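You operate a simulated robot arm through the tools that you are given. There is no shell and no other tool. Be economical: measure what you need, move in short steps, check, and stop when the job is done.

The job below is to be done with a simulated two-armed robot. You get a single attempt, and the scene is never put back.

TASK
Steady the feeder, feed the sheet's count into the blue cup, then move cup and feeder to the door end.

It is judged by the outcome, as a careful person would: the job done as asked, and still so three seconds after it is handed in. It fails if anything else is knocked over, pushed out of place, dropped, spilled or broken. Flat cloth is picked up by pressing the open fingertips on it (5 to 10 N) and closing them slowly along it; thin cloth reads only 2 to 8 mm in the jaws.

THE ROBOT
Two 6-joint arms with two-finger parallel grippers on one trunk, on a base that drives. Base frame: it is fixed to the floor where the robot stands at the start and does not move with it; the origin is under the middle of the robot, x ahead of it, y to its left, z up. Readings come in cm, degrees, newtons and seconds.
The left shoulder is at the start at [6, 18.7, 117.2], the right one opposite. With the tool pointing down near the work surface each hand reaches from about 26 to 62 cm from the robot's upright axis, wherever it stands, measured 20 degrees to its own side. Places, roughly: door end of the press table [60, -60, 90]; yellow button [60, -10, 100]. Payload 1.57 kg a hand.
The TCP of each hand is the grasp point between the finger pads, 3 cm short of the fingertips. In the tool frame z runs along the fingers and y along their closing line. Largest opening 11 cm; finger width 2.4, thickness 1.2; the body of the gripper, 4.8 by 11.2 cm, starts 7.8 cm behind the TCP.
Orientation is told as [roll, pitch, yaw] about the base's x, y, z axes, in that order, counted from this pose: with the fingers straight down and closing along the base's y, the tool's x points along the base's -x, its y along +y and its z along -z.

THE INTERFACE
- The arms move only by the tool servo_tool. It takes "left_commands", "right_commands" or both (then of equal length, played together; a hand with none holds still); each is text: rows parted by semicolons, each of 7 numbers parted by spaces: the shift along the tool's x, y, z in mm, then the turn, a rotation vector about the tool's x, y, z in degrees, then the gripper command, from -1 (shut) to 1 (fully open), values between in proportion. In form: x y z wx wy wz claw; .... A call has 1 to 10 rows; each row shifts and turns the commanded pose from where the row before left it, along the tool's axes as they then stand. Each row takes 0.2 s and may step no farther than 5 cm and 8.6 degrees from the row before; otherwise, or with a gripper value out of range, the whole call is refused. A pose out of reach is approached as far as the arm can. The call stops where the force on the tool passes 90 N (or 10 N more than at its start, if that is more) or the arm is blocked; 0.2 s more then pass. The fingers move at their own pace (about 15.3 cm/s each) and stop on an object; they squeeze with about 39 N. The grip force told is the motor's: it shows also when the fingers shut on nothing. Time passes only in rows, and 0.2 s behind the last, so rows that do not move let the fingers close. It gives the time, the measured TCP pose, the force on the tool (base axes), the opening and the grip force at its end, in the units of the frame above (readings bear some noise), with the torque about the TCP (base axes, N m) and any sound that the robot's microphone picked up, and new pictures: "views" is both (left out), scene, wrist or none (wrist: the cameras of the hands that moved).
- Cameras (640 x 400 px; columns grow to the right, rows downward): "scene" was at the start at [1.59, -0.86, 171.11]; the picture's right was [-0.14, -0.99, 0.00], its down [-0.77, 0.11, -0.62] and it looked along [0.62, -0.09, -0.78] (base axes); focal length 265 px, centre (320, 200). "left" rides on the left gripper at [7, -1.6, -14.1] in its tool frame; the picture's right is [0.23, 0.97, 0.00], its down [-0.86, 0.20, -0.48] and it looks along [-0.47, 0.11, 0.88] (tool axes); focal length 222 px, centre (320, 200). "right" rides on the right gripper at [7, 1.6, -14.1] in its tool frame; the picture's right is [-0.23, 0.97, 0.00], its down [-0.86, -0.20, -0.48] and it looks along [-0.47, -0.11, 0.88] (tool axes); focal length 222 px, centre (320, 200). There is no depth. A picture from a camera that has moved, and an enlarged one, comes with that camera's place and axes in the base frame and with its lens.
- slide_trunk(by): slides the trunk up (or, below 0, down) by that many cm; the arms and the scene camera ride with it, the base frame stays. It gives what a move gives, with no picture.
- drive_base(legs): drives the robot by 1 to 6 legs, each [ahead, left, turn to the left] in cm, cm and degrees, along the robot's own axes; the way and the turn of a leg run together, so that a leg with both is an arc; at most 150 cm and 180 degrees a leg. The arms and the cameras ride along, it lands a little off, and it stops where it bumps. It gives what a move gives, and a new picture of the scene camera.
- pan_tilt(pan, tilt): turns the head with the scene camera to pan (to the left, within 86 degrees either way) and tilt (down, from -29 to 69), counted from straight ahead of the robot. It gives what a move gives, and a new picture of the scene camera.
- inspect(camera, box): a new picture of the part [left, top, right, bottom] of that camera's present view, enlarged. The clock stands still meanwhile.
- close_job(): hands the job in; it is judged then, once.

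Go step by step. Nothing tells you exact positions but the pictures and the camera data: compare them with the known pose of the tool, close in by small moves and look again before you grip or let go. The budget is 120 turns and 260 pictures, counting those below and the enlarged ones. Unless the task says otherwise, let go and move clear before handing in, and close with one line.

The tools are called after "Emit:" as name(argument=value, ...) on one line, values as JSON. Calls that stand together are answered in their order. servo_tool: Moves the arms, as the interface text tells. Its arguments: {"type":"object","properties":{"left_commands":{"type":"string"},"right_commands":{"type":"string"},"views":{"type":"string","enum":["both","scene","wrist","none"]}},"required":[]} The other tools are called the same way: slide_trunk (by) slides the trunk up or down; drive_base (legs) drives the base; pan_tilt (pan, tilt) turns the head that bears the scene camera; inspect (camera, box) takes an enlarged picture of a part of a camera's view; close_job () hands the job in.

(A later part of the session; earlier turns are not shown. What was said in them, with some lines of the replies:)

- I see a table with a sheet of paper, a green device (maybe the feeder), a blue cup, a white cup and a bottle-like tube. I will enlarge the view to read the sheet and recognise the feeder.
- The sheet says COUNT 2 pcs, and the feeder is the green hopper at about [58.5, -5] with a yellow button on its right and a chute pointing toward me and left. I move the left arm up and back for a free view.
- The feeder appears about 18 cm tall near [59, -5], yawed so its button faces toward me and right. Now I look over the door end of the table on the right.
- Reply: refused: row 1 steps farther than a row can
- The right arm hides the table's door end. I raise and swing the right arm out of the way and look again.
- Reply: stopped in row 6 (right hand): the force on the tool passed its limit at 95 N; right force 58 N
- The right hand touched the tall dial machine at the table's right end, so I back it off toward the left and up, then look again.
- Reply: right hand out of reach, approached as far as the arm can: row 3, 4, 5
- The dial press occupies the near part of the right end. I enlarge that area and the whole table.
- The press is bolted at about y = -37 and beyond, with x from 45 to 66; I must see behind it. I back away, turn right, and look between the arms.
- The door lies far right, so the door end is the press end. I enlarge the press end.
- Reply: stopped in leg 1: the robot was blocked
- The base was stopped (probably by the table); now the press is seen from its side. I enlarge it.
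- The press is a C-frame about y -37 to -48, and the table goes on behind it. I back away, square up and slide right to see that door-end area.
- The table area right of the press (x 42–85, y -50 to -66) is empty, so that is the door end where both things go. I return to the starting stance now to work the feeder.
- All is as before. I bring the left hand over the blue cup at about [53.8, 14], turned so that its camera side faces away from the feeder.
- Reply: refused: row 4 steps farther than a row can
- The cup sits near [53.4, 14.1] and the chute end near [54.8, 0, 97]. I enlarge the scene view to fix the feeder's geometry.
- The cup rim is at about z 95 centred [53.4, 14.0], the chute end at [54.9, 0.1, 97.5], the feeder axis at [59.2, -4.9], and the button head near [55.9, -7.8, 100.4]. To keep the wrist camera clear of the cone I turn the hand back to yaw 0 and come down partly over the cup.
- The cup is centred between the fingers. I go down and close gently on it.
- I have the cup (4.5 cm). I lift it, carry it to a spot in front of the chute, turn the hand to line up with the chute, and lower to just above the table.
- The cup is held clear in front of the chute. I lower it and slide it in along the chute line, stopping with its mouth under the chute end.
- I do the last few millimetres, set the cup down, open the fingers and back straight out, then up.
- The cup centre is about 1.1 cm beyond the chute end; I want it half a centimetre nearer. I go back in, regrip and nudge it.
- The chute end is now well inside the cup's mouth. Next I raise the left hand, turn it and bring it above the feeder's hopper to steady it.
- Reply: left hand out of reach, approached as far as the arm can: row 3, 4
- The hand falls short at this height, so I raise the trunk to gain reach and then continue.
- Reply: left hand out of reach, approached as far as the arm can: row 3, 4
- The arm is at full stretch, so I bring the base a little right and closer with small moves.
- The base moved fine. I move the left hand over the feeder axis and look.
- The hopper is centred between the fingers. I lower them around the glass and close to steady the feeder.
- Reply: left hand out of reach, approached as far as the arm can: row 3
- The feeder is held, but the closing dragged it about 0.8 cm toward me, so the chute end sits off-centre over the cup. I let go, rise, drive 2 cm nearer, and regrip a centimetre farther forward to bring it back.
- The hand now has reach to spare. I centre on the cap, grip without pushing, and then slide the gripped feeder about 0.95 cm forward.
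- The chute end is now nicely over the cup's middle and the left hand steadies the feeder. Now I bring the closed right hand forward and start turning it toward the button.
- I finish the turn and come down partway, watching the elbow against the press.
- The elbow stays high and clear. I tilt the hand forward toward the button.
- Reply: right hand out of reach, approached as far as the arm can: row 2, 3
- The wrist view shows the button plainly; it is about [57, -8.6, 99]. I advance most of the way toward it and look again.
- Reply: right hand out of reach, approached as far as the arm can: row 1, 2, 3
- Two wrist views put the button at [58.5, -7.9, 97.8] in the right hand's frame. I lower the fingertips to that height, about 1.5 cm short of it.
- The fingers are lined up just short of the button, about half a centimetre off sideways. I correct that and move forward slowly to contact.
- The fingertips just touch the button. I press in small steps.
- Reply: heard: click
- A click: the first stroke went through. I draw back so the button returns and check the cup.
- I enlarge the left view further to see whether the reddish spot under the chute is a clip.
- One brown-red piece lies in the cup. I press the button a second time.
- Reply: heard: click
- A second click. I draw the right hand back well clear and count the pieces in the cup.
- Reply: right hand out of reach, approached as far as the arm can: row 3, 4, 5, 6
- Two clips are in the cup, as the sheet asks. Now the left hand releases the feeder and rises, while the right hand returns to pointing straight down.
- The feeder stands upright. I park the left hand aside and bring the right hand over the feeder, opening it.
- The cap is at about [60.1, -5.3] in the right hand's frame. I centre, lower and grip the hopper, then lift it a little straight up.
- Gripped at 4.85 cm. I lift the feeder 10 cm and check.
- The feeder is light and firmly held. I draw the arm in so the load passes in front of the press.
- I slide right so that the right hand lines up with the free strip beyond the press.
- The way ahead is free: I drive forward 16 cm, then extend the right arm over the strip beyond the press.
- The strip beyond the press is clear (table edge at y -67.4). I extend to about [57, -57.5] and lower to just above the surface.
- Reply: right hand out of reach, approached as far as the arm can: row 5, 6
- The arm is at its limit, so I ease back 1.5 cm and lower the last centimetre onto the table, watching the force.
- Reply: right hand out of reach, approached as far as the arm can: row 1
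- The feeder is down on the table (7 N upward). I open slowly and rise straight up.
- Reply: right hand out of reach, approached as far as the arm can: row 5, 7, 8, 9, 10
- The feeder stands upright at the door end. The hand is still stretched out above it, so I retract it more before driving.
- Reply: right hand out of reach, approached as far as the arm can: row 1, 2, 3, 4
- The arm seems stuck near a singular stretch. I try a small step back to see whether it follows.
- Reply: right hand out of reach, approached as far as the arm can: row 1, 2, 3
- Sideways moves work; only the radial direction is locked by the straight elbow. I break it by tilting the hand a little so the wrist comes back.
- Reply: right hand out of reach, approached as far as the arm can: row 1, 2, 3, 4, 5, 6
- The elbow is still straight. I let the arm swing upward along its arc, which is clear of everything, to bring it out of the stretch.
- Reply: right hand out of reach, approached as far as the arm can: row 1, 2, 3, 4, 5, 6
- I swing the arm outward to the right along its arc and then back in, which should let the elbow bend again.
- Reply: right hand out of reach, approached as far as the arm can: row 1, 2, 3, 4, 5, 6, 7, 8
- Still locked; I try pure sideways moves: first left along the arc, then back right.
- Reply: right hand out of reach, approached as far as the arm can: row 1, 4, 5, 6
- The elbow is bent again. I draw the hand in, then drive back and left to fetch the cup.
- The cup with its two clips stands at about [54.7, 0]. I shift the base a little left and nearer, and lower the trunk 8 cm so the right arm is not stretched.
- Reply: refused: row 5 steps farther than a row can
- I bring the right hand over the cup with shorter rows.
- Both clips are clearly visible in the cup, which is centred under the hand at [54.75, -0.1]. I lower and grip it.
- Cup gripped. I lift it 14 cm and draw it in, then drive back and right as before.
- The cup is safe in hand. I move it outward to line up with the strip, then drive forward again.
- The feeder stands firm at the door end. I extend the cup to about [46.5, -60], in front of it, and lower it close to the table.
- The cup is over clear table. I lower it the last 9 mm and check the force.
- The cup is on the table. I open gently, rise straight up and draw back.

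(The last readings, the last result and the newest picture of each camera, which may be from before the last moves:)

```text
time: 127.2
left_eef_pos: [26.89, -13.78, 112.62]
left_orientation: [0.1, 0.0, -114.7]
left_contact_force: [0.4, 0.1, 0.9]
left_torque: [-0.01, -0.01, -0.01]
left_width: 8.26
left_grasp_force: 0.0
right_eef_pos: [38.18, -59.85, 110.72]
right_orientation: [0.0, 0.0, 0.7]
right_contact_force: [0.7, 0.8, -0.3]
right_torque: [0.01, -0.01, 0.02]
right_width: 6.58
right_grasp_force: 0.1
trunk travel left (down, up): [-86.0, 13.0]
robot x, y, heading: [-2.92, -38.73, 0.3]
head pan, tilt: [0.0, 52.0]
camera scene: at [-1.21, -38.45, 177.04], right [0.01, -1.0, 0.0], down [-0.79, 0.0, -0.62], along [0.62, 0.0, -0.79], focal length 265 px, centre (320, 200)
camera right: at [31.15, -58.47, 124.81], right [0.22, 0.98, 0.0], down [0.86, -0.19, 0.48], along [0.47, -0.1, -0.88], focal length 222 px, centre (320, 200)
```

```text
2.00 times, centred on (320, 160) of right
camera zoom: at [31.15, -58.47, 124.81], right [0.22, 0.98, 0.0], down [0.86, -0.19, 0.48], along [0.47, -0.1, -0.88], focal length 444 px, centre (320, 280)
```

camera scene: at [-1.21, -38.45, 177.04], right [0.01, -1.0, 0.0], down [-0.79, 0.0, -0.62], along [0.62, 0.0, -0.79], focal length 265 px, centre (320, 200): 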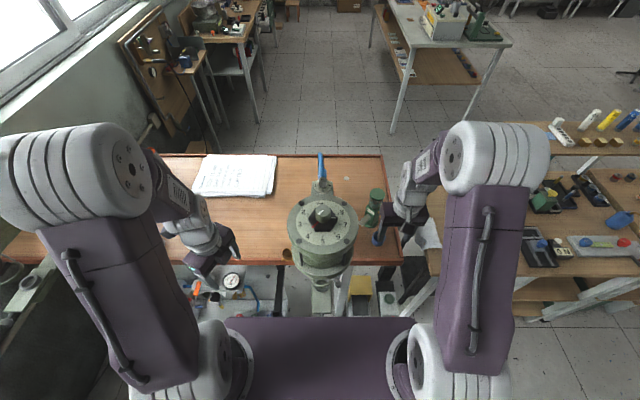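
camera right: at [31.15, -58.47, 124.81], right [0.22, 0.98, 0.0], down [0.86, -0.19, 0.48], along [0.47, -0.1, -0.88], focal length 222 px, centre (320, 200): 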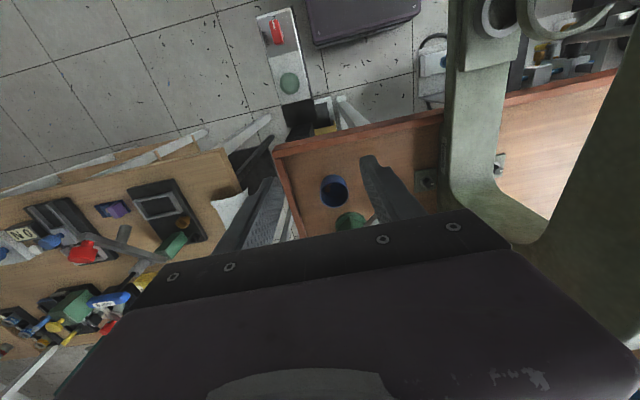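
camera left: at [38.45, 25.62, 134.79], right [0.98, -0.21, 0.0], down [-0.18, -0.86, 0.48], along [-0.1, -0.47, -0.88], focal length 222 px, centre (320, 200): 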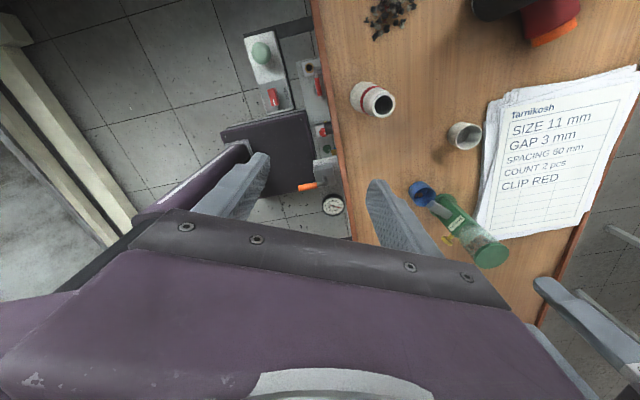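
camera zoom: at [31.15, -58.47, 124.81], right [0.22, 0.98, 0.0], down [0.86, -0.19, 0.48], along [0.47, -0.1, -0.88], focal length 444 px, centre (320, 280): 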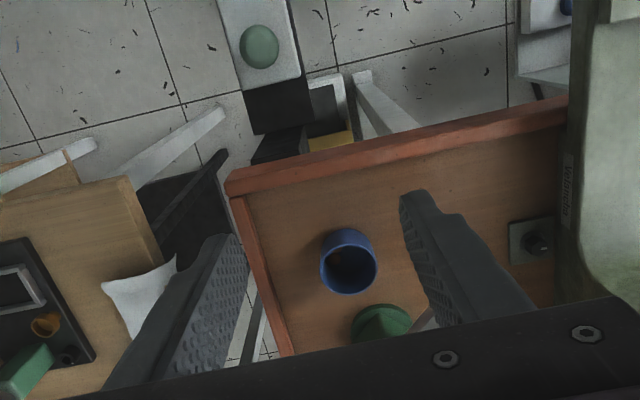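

Cup and feeder both stand at the door end. I draw the arm in, back away and take a last look.

Emit:
servo_tool(right_commands="45 0 0 0 0 0 0.2;45 0 0 0 0 0 0.2;0 0 0 0 0 0 0.2", views="none")

Emit:
drive_base(legs=[[-17, 0, 0]])

Emit:
inspect(camera="scene", box=[340, 130, 420, 230])

Emit:
inspect(camera="scene", box=[120, 120, 320, 260])

```text
time: 128.0
left_eef_pos: [27.26, -13.66, 112.58]
left_orientation: [0.0, -0.1, -114.7]
left_contact_force: [-0.1, 0.4, -0.3]
left_torque: [-0.01, 0.03, 0.02]
left_width: 8.23
left_grasp_force: 0.1
right_eef_pos: [29.62, -59.96, 111.14]
right_orientation: [-0.1, 0.2, 0.6]
right_contact_force: [-0.1, 0.2, -0.5]
right_torque: [0.0, 0.01, 0.01]
right_width: 6.58
right_grasp_force: 0.0
trunk travel left (down, up): [-86.0, 13.0]
robot x, y, heading: [-2.69, -38.66, 0.4]
head pan, tilt: [0.0, 52.0]
```

```text
time: 129.4
left_eef_pos: [10.35, -13.73, 112.4]
left_orientation: [0.0, -0.1, -114.7]
left_contact_force: [-0.1, 0.5, -0.2]
left_torque: [-0.02, 0.01, 0.01]
left_width: 8.27
left_grasp_force: 0.0
right_eef_pos: [12.83, -60.18, 111.06]
right_orientation: [0.1, 0.3, 0.6]
right_contact_force: [0.6, 0.6, 0.0]
right_torque: [0.02, -0.01, -0.03]
right_width: 6.62
right_grasp_force: 0.0
trunk travel left (down, up): [-86.0, 13.0]
robot x, y, heading: [-19.81, -38.47, 0.5]
head pan, tilt: [0.0, 52.0]
camera scene: at [-17.42, -38.54, 177.03], right [0.01, -1.0, 0.0], down [-0.79, -0.01, -0.61], along [0.61, 0.0, -0.79], focal length 265 px, centre (320, 200)
```

scene: 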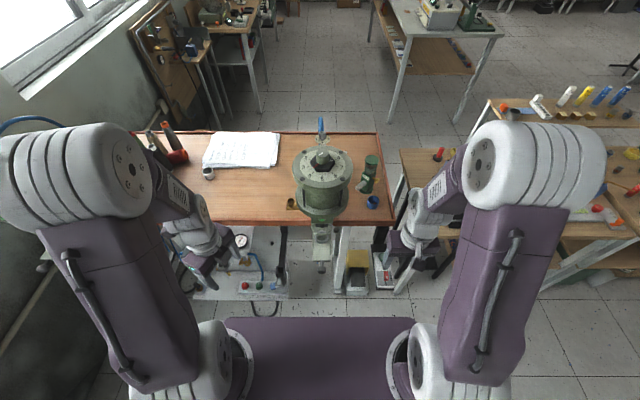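

```text
4.00 times, centred on (380, 180) of scene
camera zoom: at [-17.42, -38.54, 177.03], right [0.01, -1.0, 0.0], down [-0.79, -0.01, -0.61], along [0.61, 0.0, -0.79], focal length 1059 px, centre (80, 280)
```

zoom: 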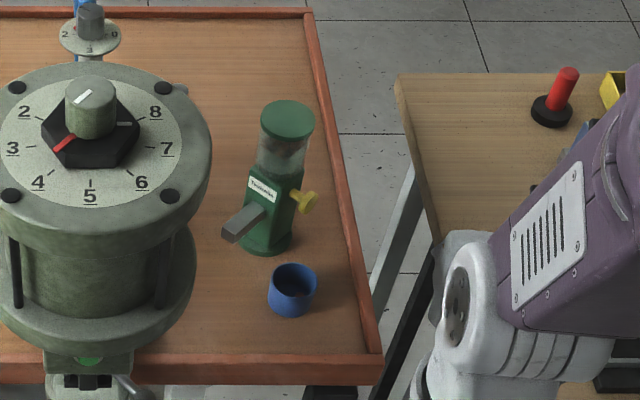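

```text
2.86 times, centred on (220, 190) of scene
camera zoom: at [-17.42, -38.54, 177.03], right [0.01, -1.0, 0.0], down [-0.79, -0.01, -0.61], along [0.61, 0.0, -0.79], focal length 757 px, centre (606, 229)
```

zoom: 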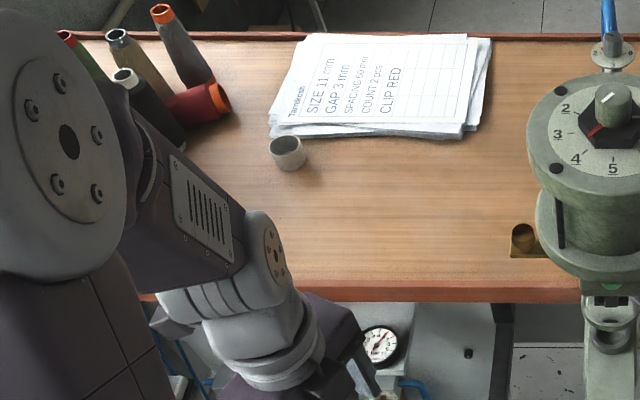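

The feeder and the cup with its two clips stand upright at the door end. Everything else I can see is where it was, and both hands are clear, so I hand the job in.

Emit:
close_job()

```text
The job is handed in.
```

I steadied the feeder and fed two clips into the blue cup, the count on the sheet. The cup and the feeder now stand at the door end, beyond the press. Early on, the right hand bumped the dial press (95 N); I saw no sign that it moved.
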